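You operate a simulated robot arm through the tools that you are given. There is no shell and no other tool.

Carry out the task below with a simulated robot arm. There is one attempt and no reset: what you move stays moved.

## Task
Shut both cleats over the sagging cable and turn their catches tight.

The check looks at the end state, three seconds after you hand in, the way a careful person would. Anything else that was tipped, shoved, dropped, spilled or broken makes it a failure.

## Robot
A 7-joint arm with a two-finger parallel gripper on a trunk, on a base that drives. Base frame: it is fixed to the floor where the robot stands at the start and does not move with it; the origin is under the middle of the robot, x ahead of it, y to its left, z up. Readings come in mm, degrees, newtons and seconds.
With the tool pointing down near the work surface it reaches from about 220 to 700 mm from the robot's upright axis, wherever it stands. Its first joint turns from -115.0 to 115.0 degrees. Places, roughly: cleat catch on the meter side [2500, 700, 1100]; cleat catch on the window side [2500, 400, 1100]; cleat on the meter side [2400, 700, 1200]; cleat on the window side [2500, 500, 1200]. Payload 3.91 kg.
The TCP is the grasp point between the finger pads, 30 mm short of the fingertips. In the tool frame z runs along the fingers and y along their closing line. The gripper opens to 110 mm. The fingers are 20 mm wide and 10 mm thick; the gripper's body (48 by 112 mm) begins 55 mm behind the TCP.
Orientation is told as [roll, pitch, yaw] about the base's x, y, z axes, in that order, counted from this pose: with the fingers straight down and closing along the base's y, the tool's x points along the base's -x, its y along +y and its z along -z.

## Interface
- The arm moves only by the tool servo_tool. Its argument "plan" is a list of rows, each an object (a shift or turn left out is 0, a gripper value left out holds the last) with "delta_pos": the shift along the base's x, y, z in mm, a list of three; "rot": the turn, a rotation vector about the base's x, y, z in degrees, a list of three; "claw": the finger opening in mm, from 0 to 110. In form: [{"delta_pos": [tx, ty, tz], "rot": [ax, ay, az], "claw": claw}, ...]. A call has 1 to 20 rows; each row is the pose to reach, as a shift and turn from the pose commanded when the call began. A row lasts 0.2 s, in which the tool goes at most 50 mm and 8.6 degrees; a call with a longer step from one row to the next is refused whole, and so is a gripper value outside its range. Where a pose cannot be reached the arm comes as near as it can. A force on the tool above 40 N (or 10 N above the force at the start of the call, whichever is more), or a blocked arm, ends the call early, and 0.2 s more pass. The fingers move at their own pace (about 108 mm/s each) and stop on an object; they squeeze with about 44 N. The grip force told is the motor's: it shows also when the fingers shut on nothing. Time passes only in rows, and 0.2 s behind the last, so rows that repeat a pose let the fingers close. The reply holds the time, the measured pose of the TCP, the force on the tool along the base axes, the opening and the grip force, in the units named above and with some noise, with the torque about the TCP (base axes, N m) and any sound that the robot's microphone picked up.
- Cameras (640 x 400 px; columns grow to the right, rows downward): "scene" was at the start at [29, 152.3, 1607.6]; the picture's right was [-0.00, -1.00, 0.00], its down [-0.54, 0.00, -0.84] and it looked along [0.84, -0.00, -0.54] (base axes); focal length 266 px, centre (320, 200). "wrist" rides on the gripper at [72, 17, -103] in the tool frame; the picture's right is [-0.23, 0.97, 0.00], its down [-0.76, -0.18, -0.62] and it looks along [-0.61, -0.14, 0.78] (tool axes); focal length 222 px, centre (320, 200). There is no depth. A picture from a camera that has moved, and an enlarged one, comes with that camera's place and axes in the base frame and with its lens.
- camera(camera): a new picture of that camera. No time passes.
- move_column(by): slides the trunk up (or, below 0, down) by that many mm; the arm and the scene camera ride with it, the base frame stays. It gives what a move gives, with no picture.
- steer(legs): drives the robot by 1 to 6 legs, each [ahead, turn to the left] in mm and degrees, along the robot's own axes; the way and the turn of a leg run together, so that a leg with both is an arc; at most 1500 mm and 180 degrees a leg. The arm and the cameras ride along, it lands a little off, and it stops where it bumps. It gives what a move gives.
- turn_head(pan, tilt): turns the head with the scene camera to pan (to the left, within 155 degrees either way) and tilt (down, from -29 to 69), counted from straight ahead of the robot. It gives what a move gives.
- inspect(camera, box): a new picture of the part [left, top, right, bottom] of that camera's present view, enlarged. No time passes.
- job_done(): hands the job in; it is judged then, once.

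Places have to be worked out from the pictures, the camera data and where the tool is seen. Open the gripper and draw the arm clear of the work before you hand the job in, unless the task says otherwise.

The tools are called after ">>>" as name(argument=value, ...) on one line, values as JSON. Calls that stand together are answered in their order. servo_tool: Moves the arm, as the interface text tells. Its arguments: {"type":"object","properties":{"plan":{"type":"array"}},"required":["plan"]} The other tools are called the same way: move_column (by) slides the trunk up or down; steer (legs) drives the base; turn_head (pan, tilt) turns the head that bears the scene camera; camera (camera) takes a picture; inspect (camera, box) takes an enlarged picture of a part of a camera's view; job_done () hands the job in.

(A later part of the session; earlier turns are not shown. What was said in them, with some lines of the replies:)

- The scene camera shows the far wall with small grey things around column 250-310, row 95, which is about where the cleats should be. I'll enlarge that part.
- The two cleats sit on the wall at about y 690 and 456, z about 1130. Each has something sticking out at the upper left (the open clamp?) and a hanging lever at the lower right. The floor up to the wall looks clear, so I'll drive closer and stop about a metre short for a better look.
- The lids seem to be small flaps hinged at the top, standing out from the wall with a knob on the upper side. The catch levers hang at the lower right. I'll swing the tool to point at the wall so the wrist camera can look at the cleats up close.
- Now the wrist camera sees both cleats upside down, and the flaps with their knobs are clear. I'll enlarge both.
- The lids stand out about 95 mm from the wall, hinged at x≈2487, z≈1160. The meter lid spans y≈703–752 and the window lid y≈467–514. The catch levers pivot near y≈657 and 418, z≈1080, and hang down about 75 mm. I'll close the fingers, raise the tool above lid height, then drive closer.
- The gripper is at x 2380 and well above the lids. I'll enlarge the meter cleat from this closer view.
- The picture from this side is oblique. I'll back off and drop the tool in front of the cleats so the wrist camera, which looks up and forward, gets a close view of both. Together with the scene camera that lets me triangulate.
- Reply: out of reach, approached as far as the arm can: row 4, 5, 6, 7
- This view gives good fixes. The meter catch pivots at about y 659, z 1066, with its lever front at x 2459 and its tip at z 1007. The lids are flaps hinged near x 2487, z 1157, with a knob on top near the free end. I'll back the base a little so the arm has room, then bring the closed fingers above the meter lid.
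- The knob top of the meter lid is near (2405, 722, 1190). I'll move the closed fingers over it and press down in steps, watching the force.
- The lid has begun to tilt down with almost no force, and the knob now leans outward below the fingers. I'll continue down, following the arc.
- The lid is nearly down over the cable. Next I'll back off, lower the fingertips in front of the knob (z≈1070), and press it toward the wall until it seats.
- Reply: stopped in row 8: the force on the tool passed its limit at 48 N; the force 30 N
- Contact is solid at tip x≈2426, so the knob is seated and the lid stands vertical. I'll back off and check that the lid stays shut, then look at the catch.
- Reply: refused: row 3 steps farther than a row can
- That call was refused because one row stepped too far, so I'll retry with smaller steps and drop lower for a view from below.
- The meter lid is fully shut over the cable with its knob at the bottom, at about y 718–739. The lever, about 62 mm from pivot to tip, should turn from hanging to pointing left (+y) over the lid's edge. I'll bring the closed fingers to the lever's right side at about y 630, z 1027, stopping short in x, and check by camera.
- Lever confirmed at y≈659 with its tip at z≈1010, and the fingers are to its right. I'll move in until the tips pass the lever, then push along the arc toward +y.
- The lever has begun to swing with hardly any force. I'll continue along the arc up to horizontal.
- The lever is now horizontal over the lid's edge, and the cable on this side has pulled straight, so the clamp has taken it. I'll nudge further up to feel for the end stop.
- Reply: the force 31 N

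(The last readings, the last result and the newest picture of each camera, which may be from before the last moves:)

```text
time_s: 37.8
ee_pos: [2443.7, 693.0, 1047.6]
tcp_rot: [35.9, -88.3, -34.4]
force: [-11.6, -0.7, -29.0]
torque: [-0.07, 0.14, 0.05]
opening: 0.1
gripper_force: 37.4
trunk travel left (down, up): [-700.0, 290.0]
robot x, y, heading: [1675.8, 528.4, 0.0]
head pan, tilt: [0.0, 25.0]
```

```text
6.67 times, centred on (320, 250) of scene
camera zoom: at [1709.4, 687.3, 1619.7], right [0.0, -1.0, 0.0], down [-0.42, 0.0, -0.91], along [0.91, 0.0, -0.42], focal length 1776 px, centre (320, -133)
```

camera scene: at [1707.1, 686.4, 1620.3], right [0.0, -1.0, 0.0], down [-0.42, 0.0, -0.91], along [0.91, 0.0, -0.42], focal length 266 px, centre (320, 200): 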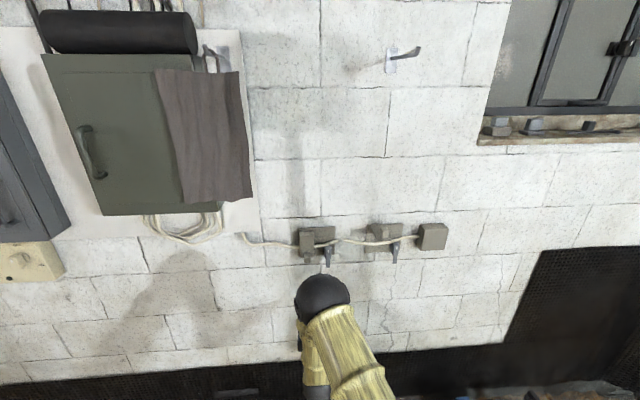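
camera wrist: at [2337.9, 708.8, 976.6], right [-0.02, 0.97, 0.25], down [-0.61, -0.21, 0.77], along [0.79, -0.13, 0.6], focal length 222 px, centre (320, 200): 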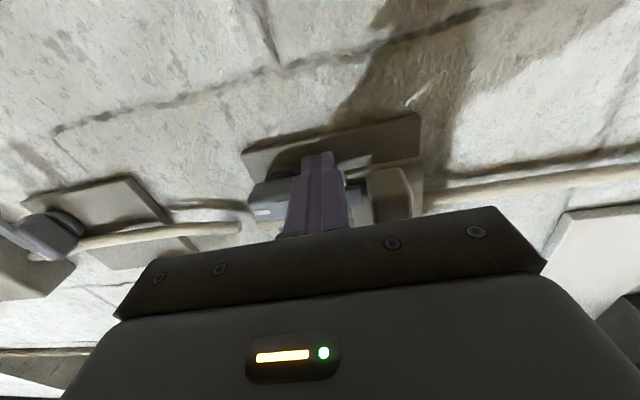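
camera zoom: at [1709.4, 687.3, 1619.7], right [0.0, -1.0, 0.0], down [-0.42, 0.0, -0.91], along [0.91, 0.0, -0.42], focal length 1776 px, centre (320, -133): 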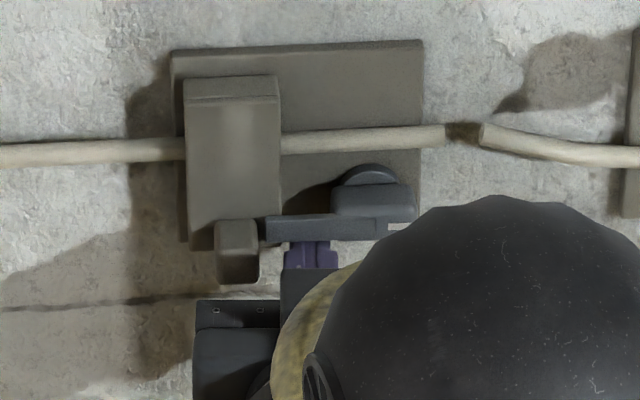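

There's a firm stop: about 29 N of reaction and no movement, with the lever horizontal. I'll release downward, draw back, and check that it holds.

>>> servo_tool(plan=[{"delta_pos": [0, 0, -8]}, {"delta_pos": [0, -2, -20]}, {"delta_pos": [-40, -2, -28]}, {"delta_pos": [-85, -2, -28]}, {"delta_pos": [-95, -22, -50]}, {"delta_pos": [-95, -42, -85]}, {"delta_pos": [-95, -42, -85]}])

>>> camera(camera="wrist")

>>> inspect(camera="scene", box=[270, 200, 430, 300])

```text
time_s: 39.4
ee_pos: [2346.7, 650.4, 968.5]
tcp_rot: [61.7, -88.7, -60.4]
force: [0.3, -0.7, 0.0]
torque: [-0.02, -0.02, 0.03]
opening: 0.0
gripper_force: 37.8
trunk travel left (down, up): [-700.0, 290.0]
robot x, y, heading: [1673.8, 534.3, -0.1]
head pan, tilt: [0.0, 25.0]
```

```text
taken
camera wrist: at [2242.1, 665.9, 897.6], right [-0.02, 0.97, 0.25], down [-0.61, -0.21, 0.76], along [0.79, -0.13, 0.6], focal length 222 px, centre (320, 200)
```

wrist: 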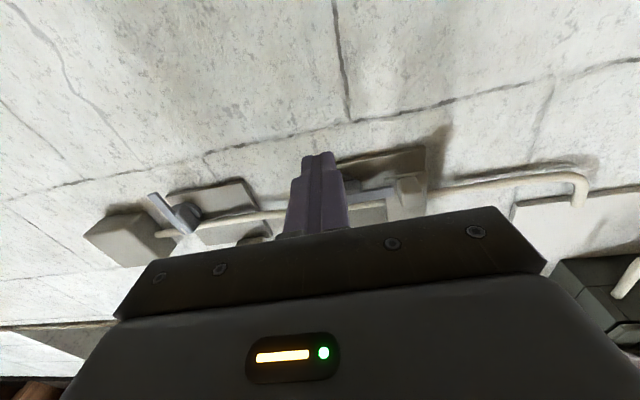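

```text
4.00 times, centred on (350, 250) of scene
camera zoom: at [1706.9, 686.5, 1620.3], right [0.0, -1.0, 0.0], down [-0.42, 0.0, -0.91], along [0.91, 0.0, -0.42], focal length 1066 px, centre (200, 0)
```

zoom: 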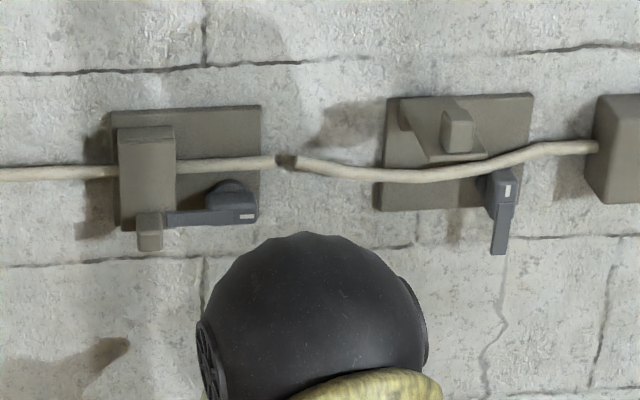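

The meter cleat is shut, its catch is horizontal and holding. The window cleat has the same shape, offset about +20 mm in x and −240 mm in y, so its lever is at y≈418 with the front at x≈2479. I'll drive 25 mm nearer and bring the fingers above the window lid.

>>> steer(legs=[[25, 0]])

>>> servo_tool(plan=[{"delta_pos": [-20, -20, 20]}, {"delta_pos": [-40, -42, 45]}, {"delta_pos": [-40, -62, 80]}, {"delta_pos": [-40, -82, 115]}, {"delta_pos": [-40, -102, 150]}, {"delta_pos": [-40, -122, 185]}, {"delta_pos": [-40, -142, 220]}, {"delta_pos": [-40, -158, 255]}, {"delta_pos": [-40, -168, 280]}, {"delta_pos": [-40, -168, 280]}])

>>> camera(camera="wrist")

>>> camera(camera="scene")

```text
time_s: 40.2
ee_pos: [2372.6, 651.0, 968.3]
tcp_rot: [57.9, -88.7, -56.6]
force: [0.6, 0.6, -0.4]
torque: [-0.01, -0.01, -0.01]
opening: 0.1
gripper_force: 37.6
trunk travel left (down, up): [-700.0, 290.0]
robot x, y, heading: [1697.9, 534.0, -0.0]
head pan, tilt: [0.0, 25.0]
```

```text
time_s: 42.4
ee_pos: [2332.3, 482.3, 1247.5]
tcp_rot: [59.6, -88.7, -58.0]
force: [-0.2, 0.5, -0.1]
torque: [0.01, 0.02, -0.01]
opening: 0.2
gripper_force: 37.6
trunk travel left (down, up): [-700.0, 290.0]
robot x, y, heading: [1699.8, 533.5, 0.1]
head pan, tilt: [0.0, 25.0]
```

```text
taken
camera wrist: at [2227.0, 497.7, 1176.6], right [-0.02, 0.97, 0.25], down [-0.61, -0.21, 0.77], along [0.79, -0.13, 0.59], focal length 222 px, centre (320, 200)
```

wrist: 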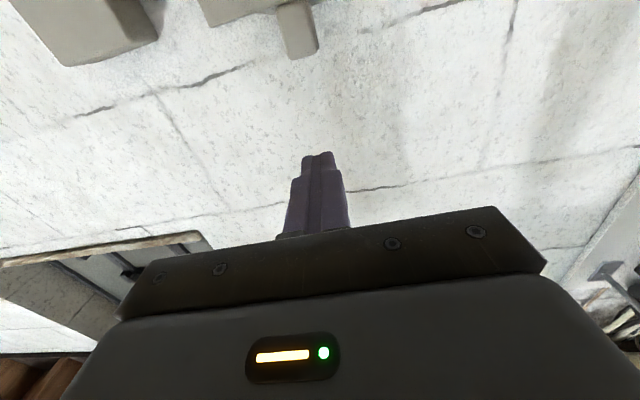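

```text
taken
camera scene: at [1732.3, 686.5, 1620.2], right [0.0, -1.0, 0.0], down [-0.42, 0.0, -0.91], along [0.91, 0.0, -0.42], focal length 266 px, centre (320, 200)
```

scene: 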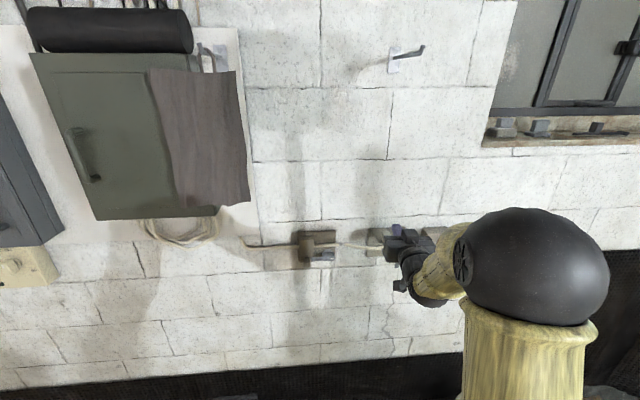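

The knob of the window lid is near (2425, 484, 1187), directly ahead. I'll repeat the same press: forward, then down.

>>> servo_tool(plan=[{"delta_pos": [40, 1, 0]}, {"delta_pos": [80, 2, 0]}, {"delta_pos": [101, 2, 0]}, {"delta_pos": [101, 2, -20]}, {"delta_pos": [101, 2, -35]}, {"delta_pos": [101, 2, -50]}, {"delta_pos": [101, 2, -60]}, {"delta_pos": [101, 2, -70]}, {"delta_pos": [101, 2, -82]}, {"delta_pos": [101, 2, -92]}, {"delta_pos": [102, 2, -102]}, {"delta_pos": [104, 2, -112]}, {"delta_pos": [106, 2, -122]}, {"delta_pos": [108, 2, -132]}])

>>> camera(camera="wrist")

>>> inspect(camera="scene", box=[340, 200, 440, 280])

```text
time_s: 45.4
ee_pos: [2440.3, 486.4, 1115.8]
tcp_rot: [58.1, -88.7, -56.5]
force: [-0.2, -0.3, 0.3]
torque: [0.01, 0.02, 0.01]
opening: 0.1
gripper_force: 37.6
trunk travel left (down, up): [-700.0, 290.0]
robot x, y, heading: [1700.8, 532.2, 0.4]
head pan, tilt: [0.0, 25.0]
```

```text
taken
camera wrist: at [2335.4, 501.0, 1044.9], right [-0.02, 0.97, 0.25], down [-0.61, -0.21, 0.77], along [0.79, -0.13, 0.59], focal length 222 px, centre (320, 200)
```

wrist: 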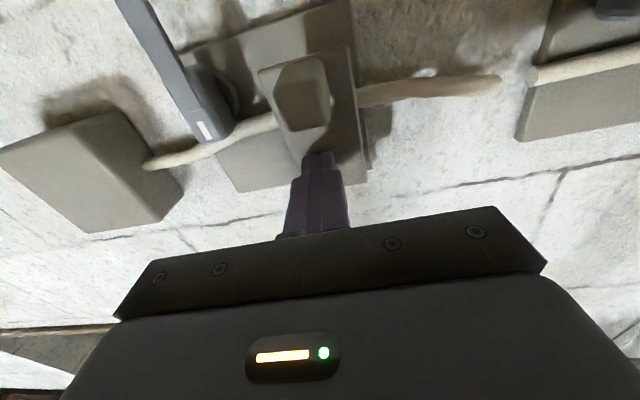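

```text
5.00 times, centred on (390, 240) of scene
camera zoom: at [1732.6, 686.4, 1620.2], right [0.0, -1.0, 0.0], down [-0.42, 0.0, -0.91], along [0.91, 0.0, -0.42], focal length 1332 px, centre (-30, 0)
```

zoom: 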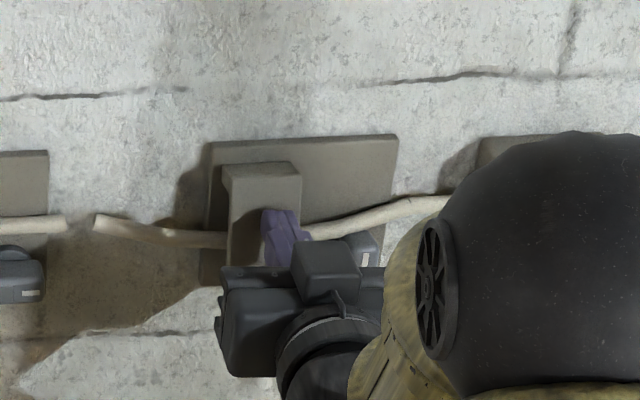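

The window lid is down as well. I'll press its knob toward the wall the same way to be sure it's seated.

>>> servo_tool(plan=[{"delta_pos": [-20, 0, 5]}, {"delta_pos": [-55, 0, 5]}, {"delta_pos": [-55, 2, -20]}, {"delta_pos": [-55, 2, -42]}, {"delta_pos": [-45, 2, -42]}, {"delta_pos": [-35, 2, -42]}, {"delta_pos": [-28, 2, -42]}, {"delta_pos": [-22, 2, -42]}, {"delta_pos": [-16, 2, -42]}, {"delta_pos": [-10, 2, -42]}])

>>> camera(camera="wrist")

```text
time_s: 47.5
ee_pos: [2417.7, 486.0, 1072.1]
tcp_rot: [45.0, -88.4, -43.5]
force: [-23.2, 0.6, 6.7]
torque: [0.02, -0.11, 0.17]
opening: 0.1
gripper_force: 37.7
trunk travel left (down, up): [-700.0, 290.0]
robot x, y, heading: [1698.4, 533.1, 0.1]
head pan, tilt: [0.0, 25.0]
stopped in row 10: the force on the tool passed its limit at 45 N (the readings are from after the stop); the commanded pose is now the measured one
```

```text
taken
camera wrist: at [2312.1, 501.7, 1002.7], right [-0.02, 0.97, 0.25], down [-0.6, -0.21, 0.77], along [0.8, -0.13, 0.59], focal length 222 px, centre (320, 200)
```

wrist: 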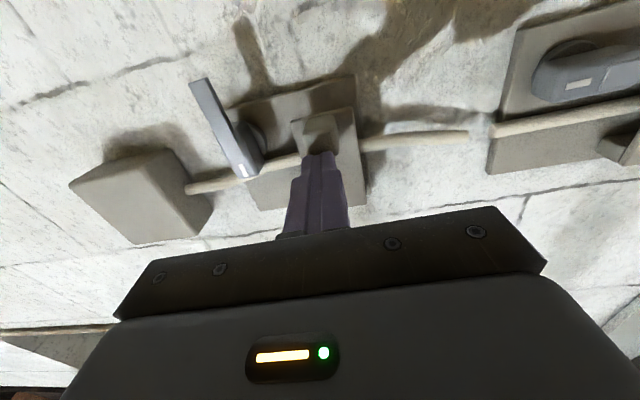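

The lid is seated (45 N at tip x≈2447). Next I'll draw back, go below and across to the right side of the window lever, at about y 389, z 1027.

>>> servo_tool(plan=[{"delta_pos": [-25, 0, 0]}, {"delta_pos": [-55, -5, -15]}, {"delta_pos": [-65, -15, -50]}, {"delta_pos": [-65, -45, -75]}, {"delta_pos": [-65, -85, -75]}, {"delta_pos": [-50, -98, -60]}, {"delta_pos": [-20, -98, -45]}, {"delta_pos": [-20, -98, -45]}])

>>> camera(camera="wrist")

>>> camera(camera="scene")

```text
time_s: 49.3
ee_pos: [2400.8, 388.5, 1024.0]
tcp_rot: [40.1, -88.2, -38.6]
force: [-0.6, -0.2, -0.5]
torque: [0.04, -0.02, -0.02]
opening: 0.2
gripper_force: 37.0
trunk travel left (down, up): [-700.0, 290.0]
robot x, y, heading: [1699.8, 532.1, 0.2]
head pan, tilt: [0.0, 25.0]
```

```text
taken
camera wrist: at [2294.9, 404.0, 954.3], right [-0.02, 0.97, 0.25], down [-0.6, -0.21, 0.77], along [0.8, -0.13, 0.59], focal length 222 px, centre (320, 200)
```

wrist: 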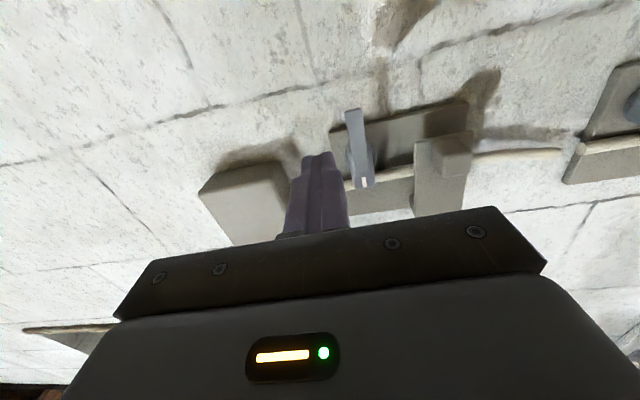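

```text
taken
camera scene: at [1731.4, 686.3, 1620.3], right [0.0, -1.0, 0.0], down [-0.42, 0.0, -0.91], along [0.91, 0.0, -0.42], focal length 266 px, centre (320, 200)
```

scene: 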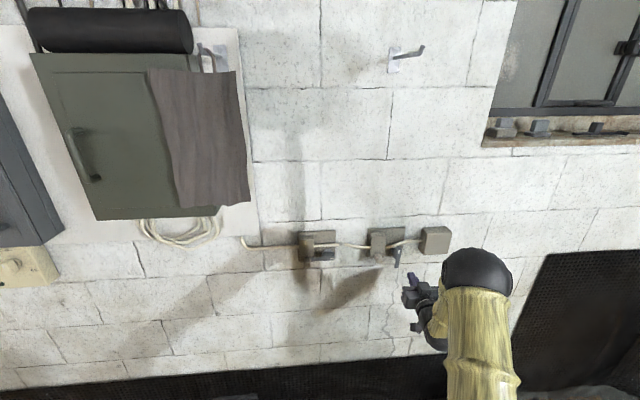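

Same relation as at the first lever: tip at about y 420, z 1011, with the fingers on its right. Moving in and pushing through the full arc.

>>> servo_tool(plan=[{"delta_pos": [30, 0, 2]}, {"delta_pos": [50, 0, 3]}, {"delta_pos": [63, 0, 3]}, {"delta_pos": [63, 6, 3]}, {"delta_pos": [63, 13, 1]}, {"delta_pos": [63, 20, -1]}, {"delta_pos": [63, 26, -2]}, {"delta_pos": [63, 31, -2]}, {"delta_pos": [63, 37, -2]}, {"delta_pos": [63, 43, 0]}, {"delta_pos": [63, 48, 2]}, {"delta_pos": [63, 53, 6]}, {"delta_pos": [63, 57, 10]}, {"delta_pos": [63, 61, 15]}, {"delta_pos": [63, 63, 19]}, {"delta_pos": [63, 65, 23]}])

>>> camera(camera="wrist")

>>> inspect(camera="scene", box=[350, 210, 450, 290])

```text
time_s: 52.7
ee_pos: [2465.4, 453.3, 1045.2]
tcp_rot: [36.5, -88.1, -35.2]
force: [-1.9, -1.3, -5.6]
torque: [0.04, 0.1, -0.02]
opening: 0.0
gripper_force: 37.4
trunk travel left (down, up): [-700.0, 290.0]
robot x, y, heading: [1698.0, 539.4, 0.0]
head pan, tilt: [0.0, 25.0]
```

```text
taken
camera wrist: at [2359.1, 468.0, 976.7], right [-0.02, 0.97, 0.25], down [-0.6, -0.21, 0.77], along [0.8, -0.13, 0.58], focal length 222 px, centre (320, 200)
```

wrist: 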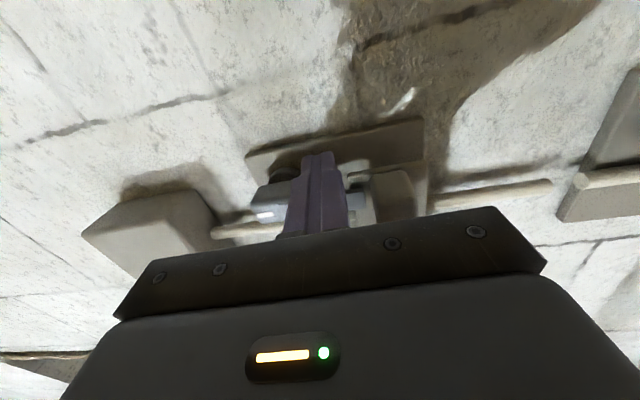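

```text
5.00 times, centred on (400, 250) of scene
camera zoom: at [1732.0, 686.1, 1620.2], right [0.0, -1.0, 0.0], down [-0.42, 0.0, -0.91], along [0.91, 0.0, -0.42], focal length 1332 px, centre (-80, -50)
```

zoom: 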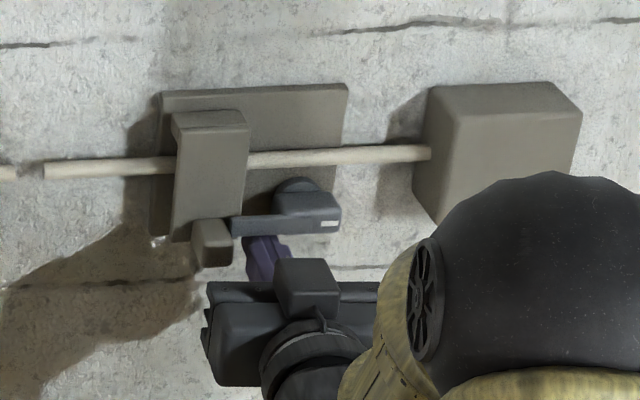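

The window lever is horizontal, the cable is straight, and the force is starting to rise. I'll nudge up to the stop.

>>> servo_tool(plan=[{"delta_pos": [0, 0, 2]}, {"delta_pos": [0, 0, 4]}, {"delta_pos": [0, 0, 6]}, {"delta_pos": [0, 0, 8]}])

>>> inspect(camera="scene", box=[360, 220, 440, 280])

```text
time_s: 53.7
ee_pos: [2466.1, 453.6, 1049.2]
tcp_rot: [29.4, -87.6, -27.8]
force: [-10.6, 0.7, -31.4]
torque: [-0.06, 0.12, 0.39]
opening: 0.1
gripper_force: 37.3
trunk travel left (down, up): [-700.0, 290.0]
robot x, y, heading: [1701.1, 533.5, 0.1]
head pan, tilt: [0.0, 25.0]
```

```text
6.67 times, centred on (400, 250) of scene
camera zoom: at [1734.4, 686.1, 1619.9], right [0.0, -1.0, 0.0], down [-0.42, 0.0, -0.91], along [0.91, 0.0, -0.42], focal length 1776 px, centre (-213, -133)
```

zoom: 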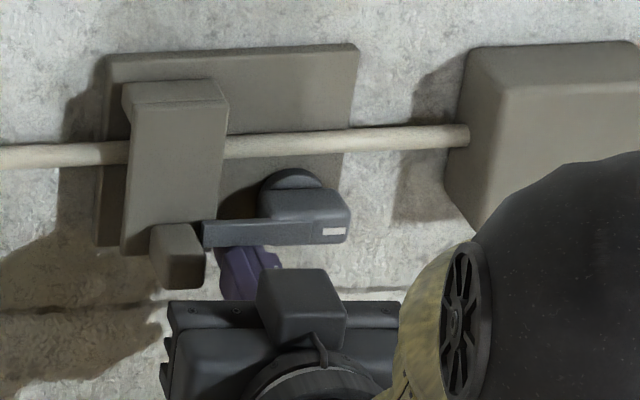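

The lever hit a firm stop at about 31 N, so both catches are tight. I'll release downward, draw the arm back clear and open the gripper.

>>> servo_tool(plan=[{"delta_pos": [0, 0, -8]}, {"delta_pos": [0, -2, -22]}, {"delta_pos": [-35, -2, -30]}, {"delta_pos": [-80, -2, -30]}, {"delta_pos": [-115, 0, -55]}, {"delta_pos": [-130, 10, -95]}, {"delta_pos": [-130, 10, -120]}, {"delta_pos": [-130, 10, -120]}])

>>> steer(legs=[[-250, 0]])

>>> servo_tool(plan=[{"claw": 60}, {"claw": 110}, {"claw": 110}, {"claw": 110}])

>>> camera(camera="scene")

>>> camera(camera="wrist")

>>> inspect(camera="scene", box=[280, 190, 440, 280])

```text
time_s: 55.5
ee_pos: [2336.2, 462.8, 934.1]
tcp_rot: [40.5, -88.3, -39.1]
force: [0.5, -0.1, -0.2]
torque: [-0.01, 0.02, 0.01]
opening: 0.0
gripper_force: 37.8
trunk travel left (down, up): [-700.0, 290.0]
robot x, y, heading: [1701.8, 534.7, 0.0]
head pan, tilt: [0.0, 25.0]
```

```text
time_s: 57.5
ee_pos: [2089.2, 462.8, 934.2]
tcp_rot: [40.8, -88.4, -39.4]
force: [-1.1, -0.3, 0.3]
torque: [0.01, 0.05, -0.03]
opening: 0.2
gripper_force: 37.9
trunk travel left (down, up): [-700.0, 290.0]
robot x, y, heading: [1449.7, 531.5, 0.2]
head pan, tilt: [0.0, 25.0]
```

```text
time_s: 58.5
ee_pos: [2088.5, 462.7, 932.9]
tcp_rot: [40.3, -88.3, -38.8]
force: [0.5, -0.7, -0.8]
torque: [-0.02, 0.0, -0.01]
opening: 109.9
gripper_force: 0.0
trunk travel left (down, up): [-700.0, 290.0]
robot x, y, heading: [1453.2, 532.6, 0.4]
head pan, tilt: [0.0, 25.0]
```

```text
taken
camera scene: at [1484.0, 685.9, 1620.3], right [0.0, -1.0, 0.0], down [-0.42, 0.0, -0.91], along [0.91, 0.0, -0.42], focal length 266 px, centre (320, 200)
```

scene: 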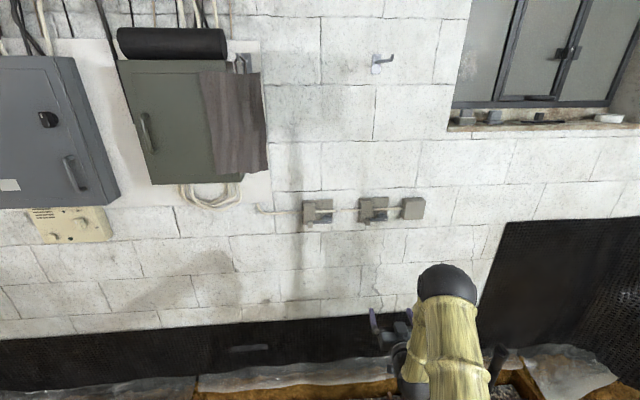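

```text
taken
camera wrist: at [1982.5, 478.3, 863.9], right [-0.02, 0.97, 0.25], down [-0.6, -0.21, 0.77], along [0.8, -0.13, 0.59], focal length 222 px, centre (320, 200)
```

wrist: 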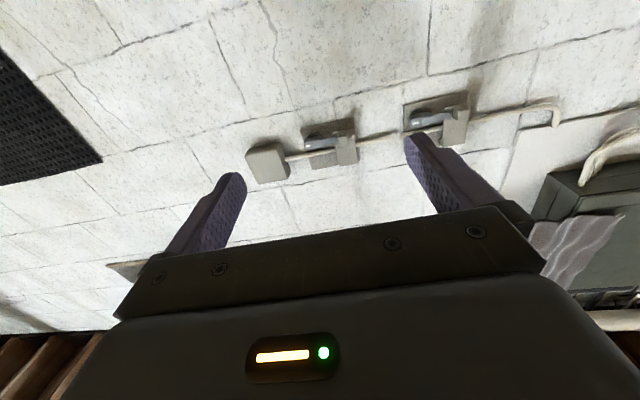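

```text
4.00 times, centred on (360, 235) of scene
camera zoom: at [1484.0, 685.9, 1620.3], right [0.0, -1.0, 0.0], down [-0.42, 0.0, -0.91], along [0.91, 0.0, -0.42], focal length 1066 px, centre (160, 60)
```

zoom: 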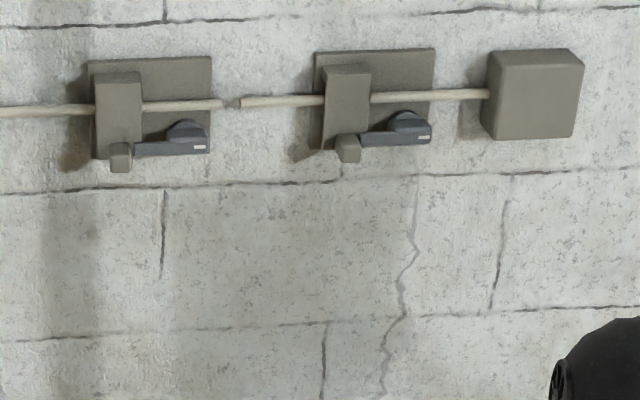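

Both lids are shut over a straight cable and both levers sit horizontal against their stops. Nothing else was moved, the gripper is open and the arm is clear, so I'm handing in the job.

>>> job_done()

```text
The job is handed in.
```

Both cleats are shut over the cable and both catches are turned tight; I've handed the job in.

- **Lids:** I pressed each lid down over the cable, then pushed it toward the wall until it seated. Contact was solid at 48 N on the meter side and 45 N on the window side.
- **Catches:** I swung each lever from hanging to horizontal, across the lid's edge, until it met a firm stop at about 30 N. Both stayed in place after I let go.
- **Cable:** the sag is gone and the cable runs straight through both cleats.
- **Surroundings:** in the final pictures nothing else looks moved or touched. The robot is backed off about 250 mm, with the gripper open and the arm clear of the work.

I haven't seen the result of the check.
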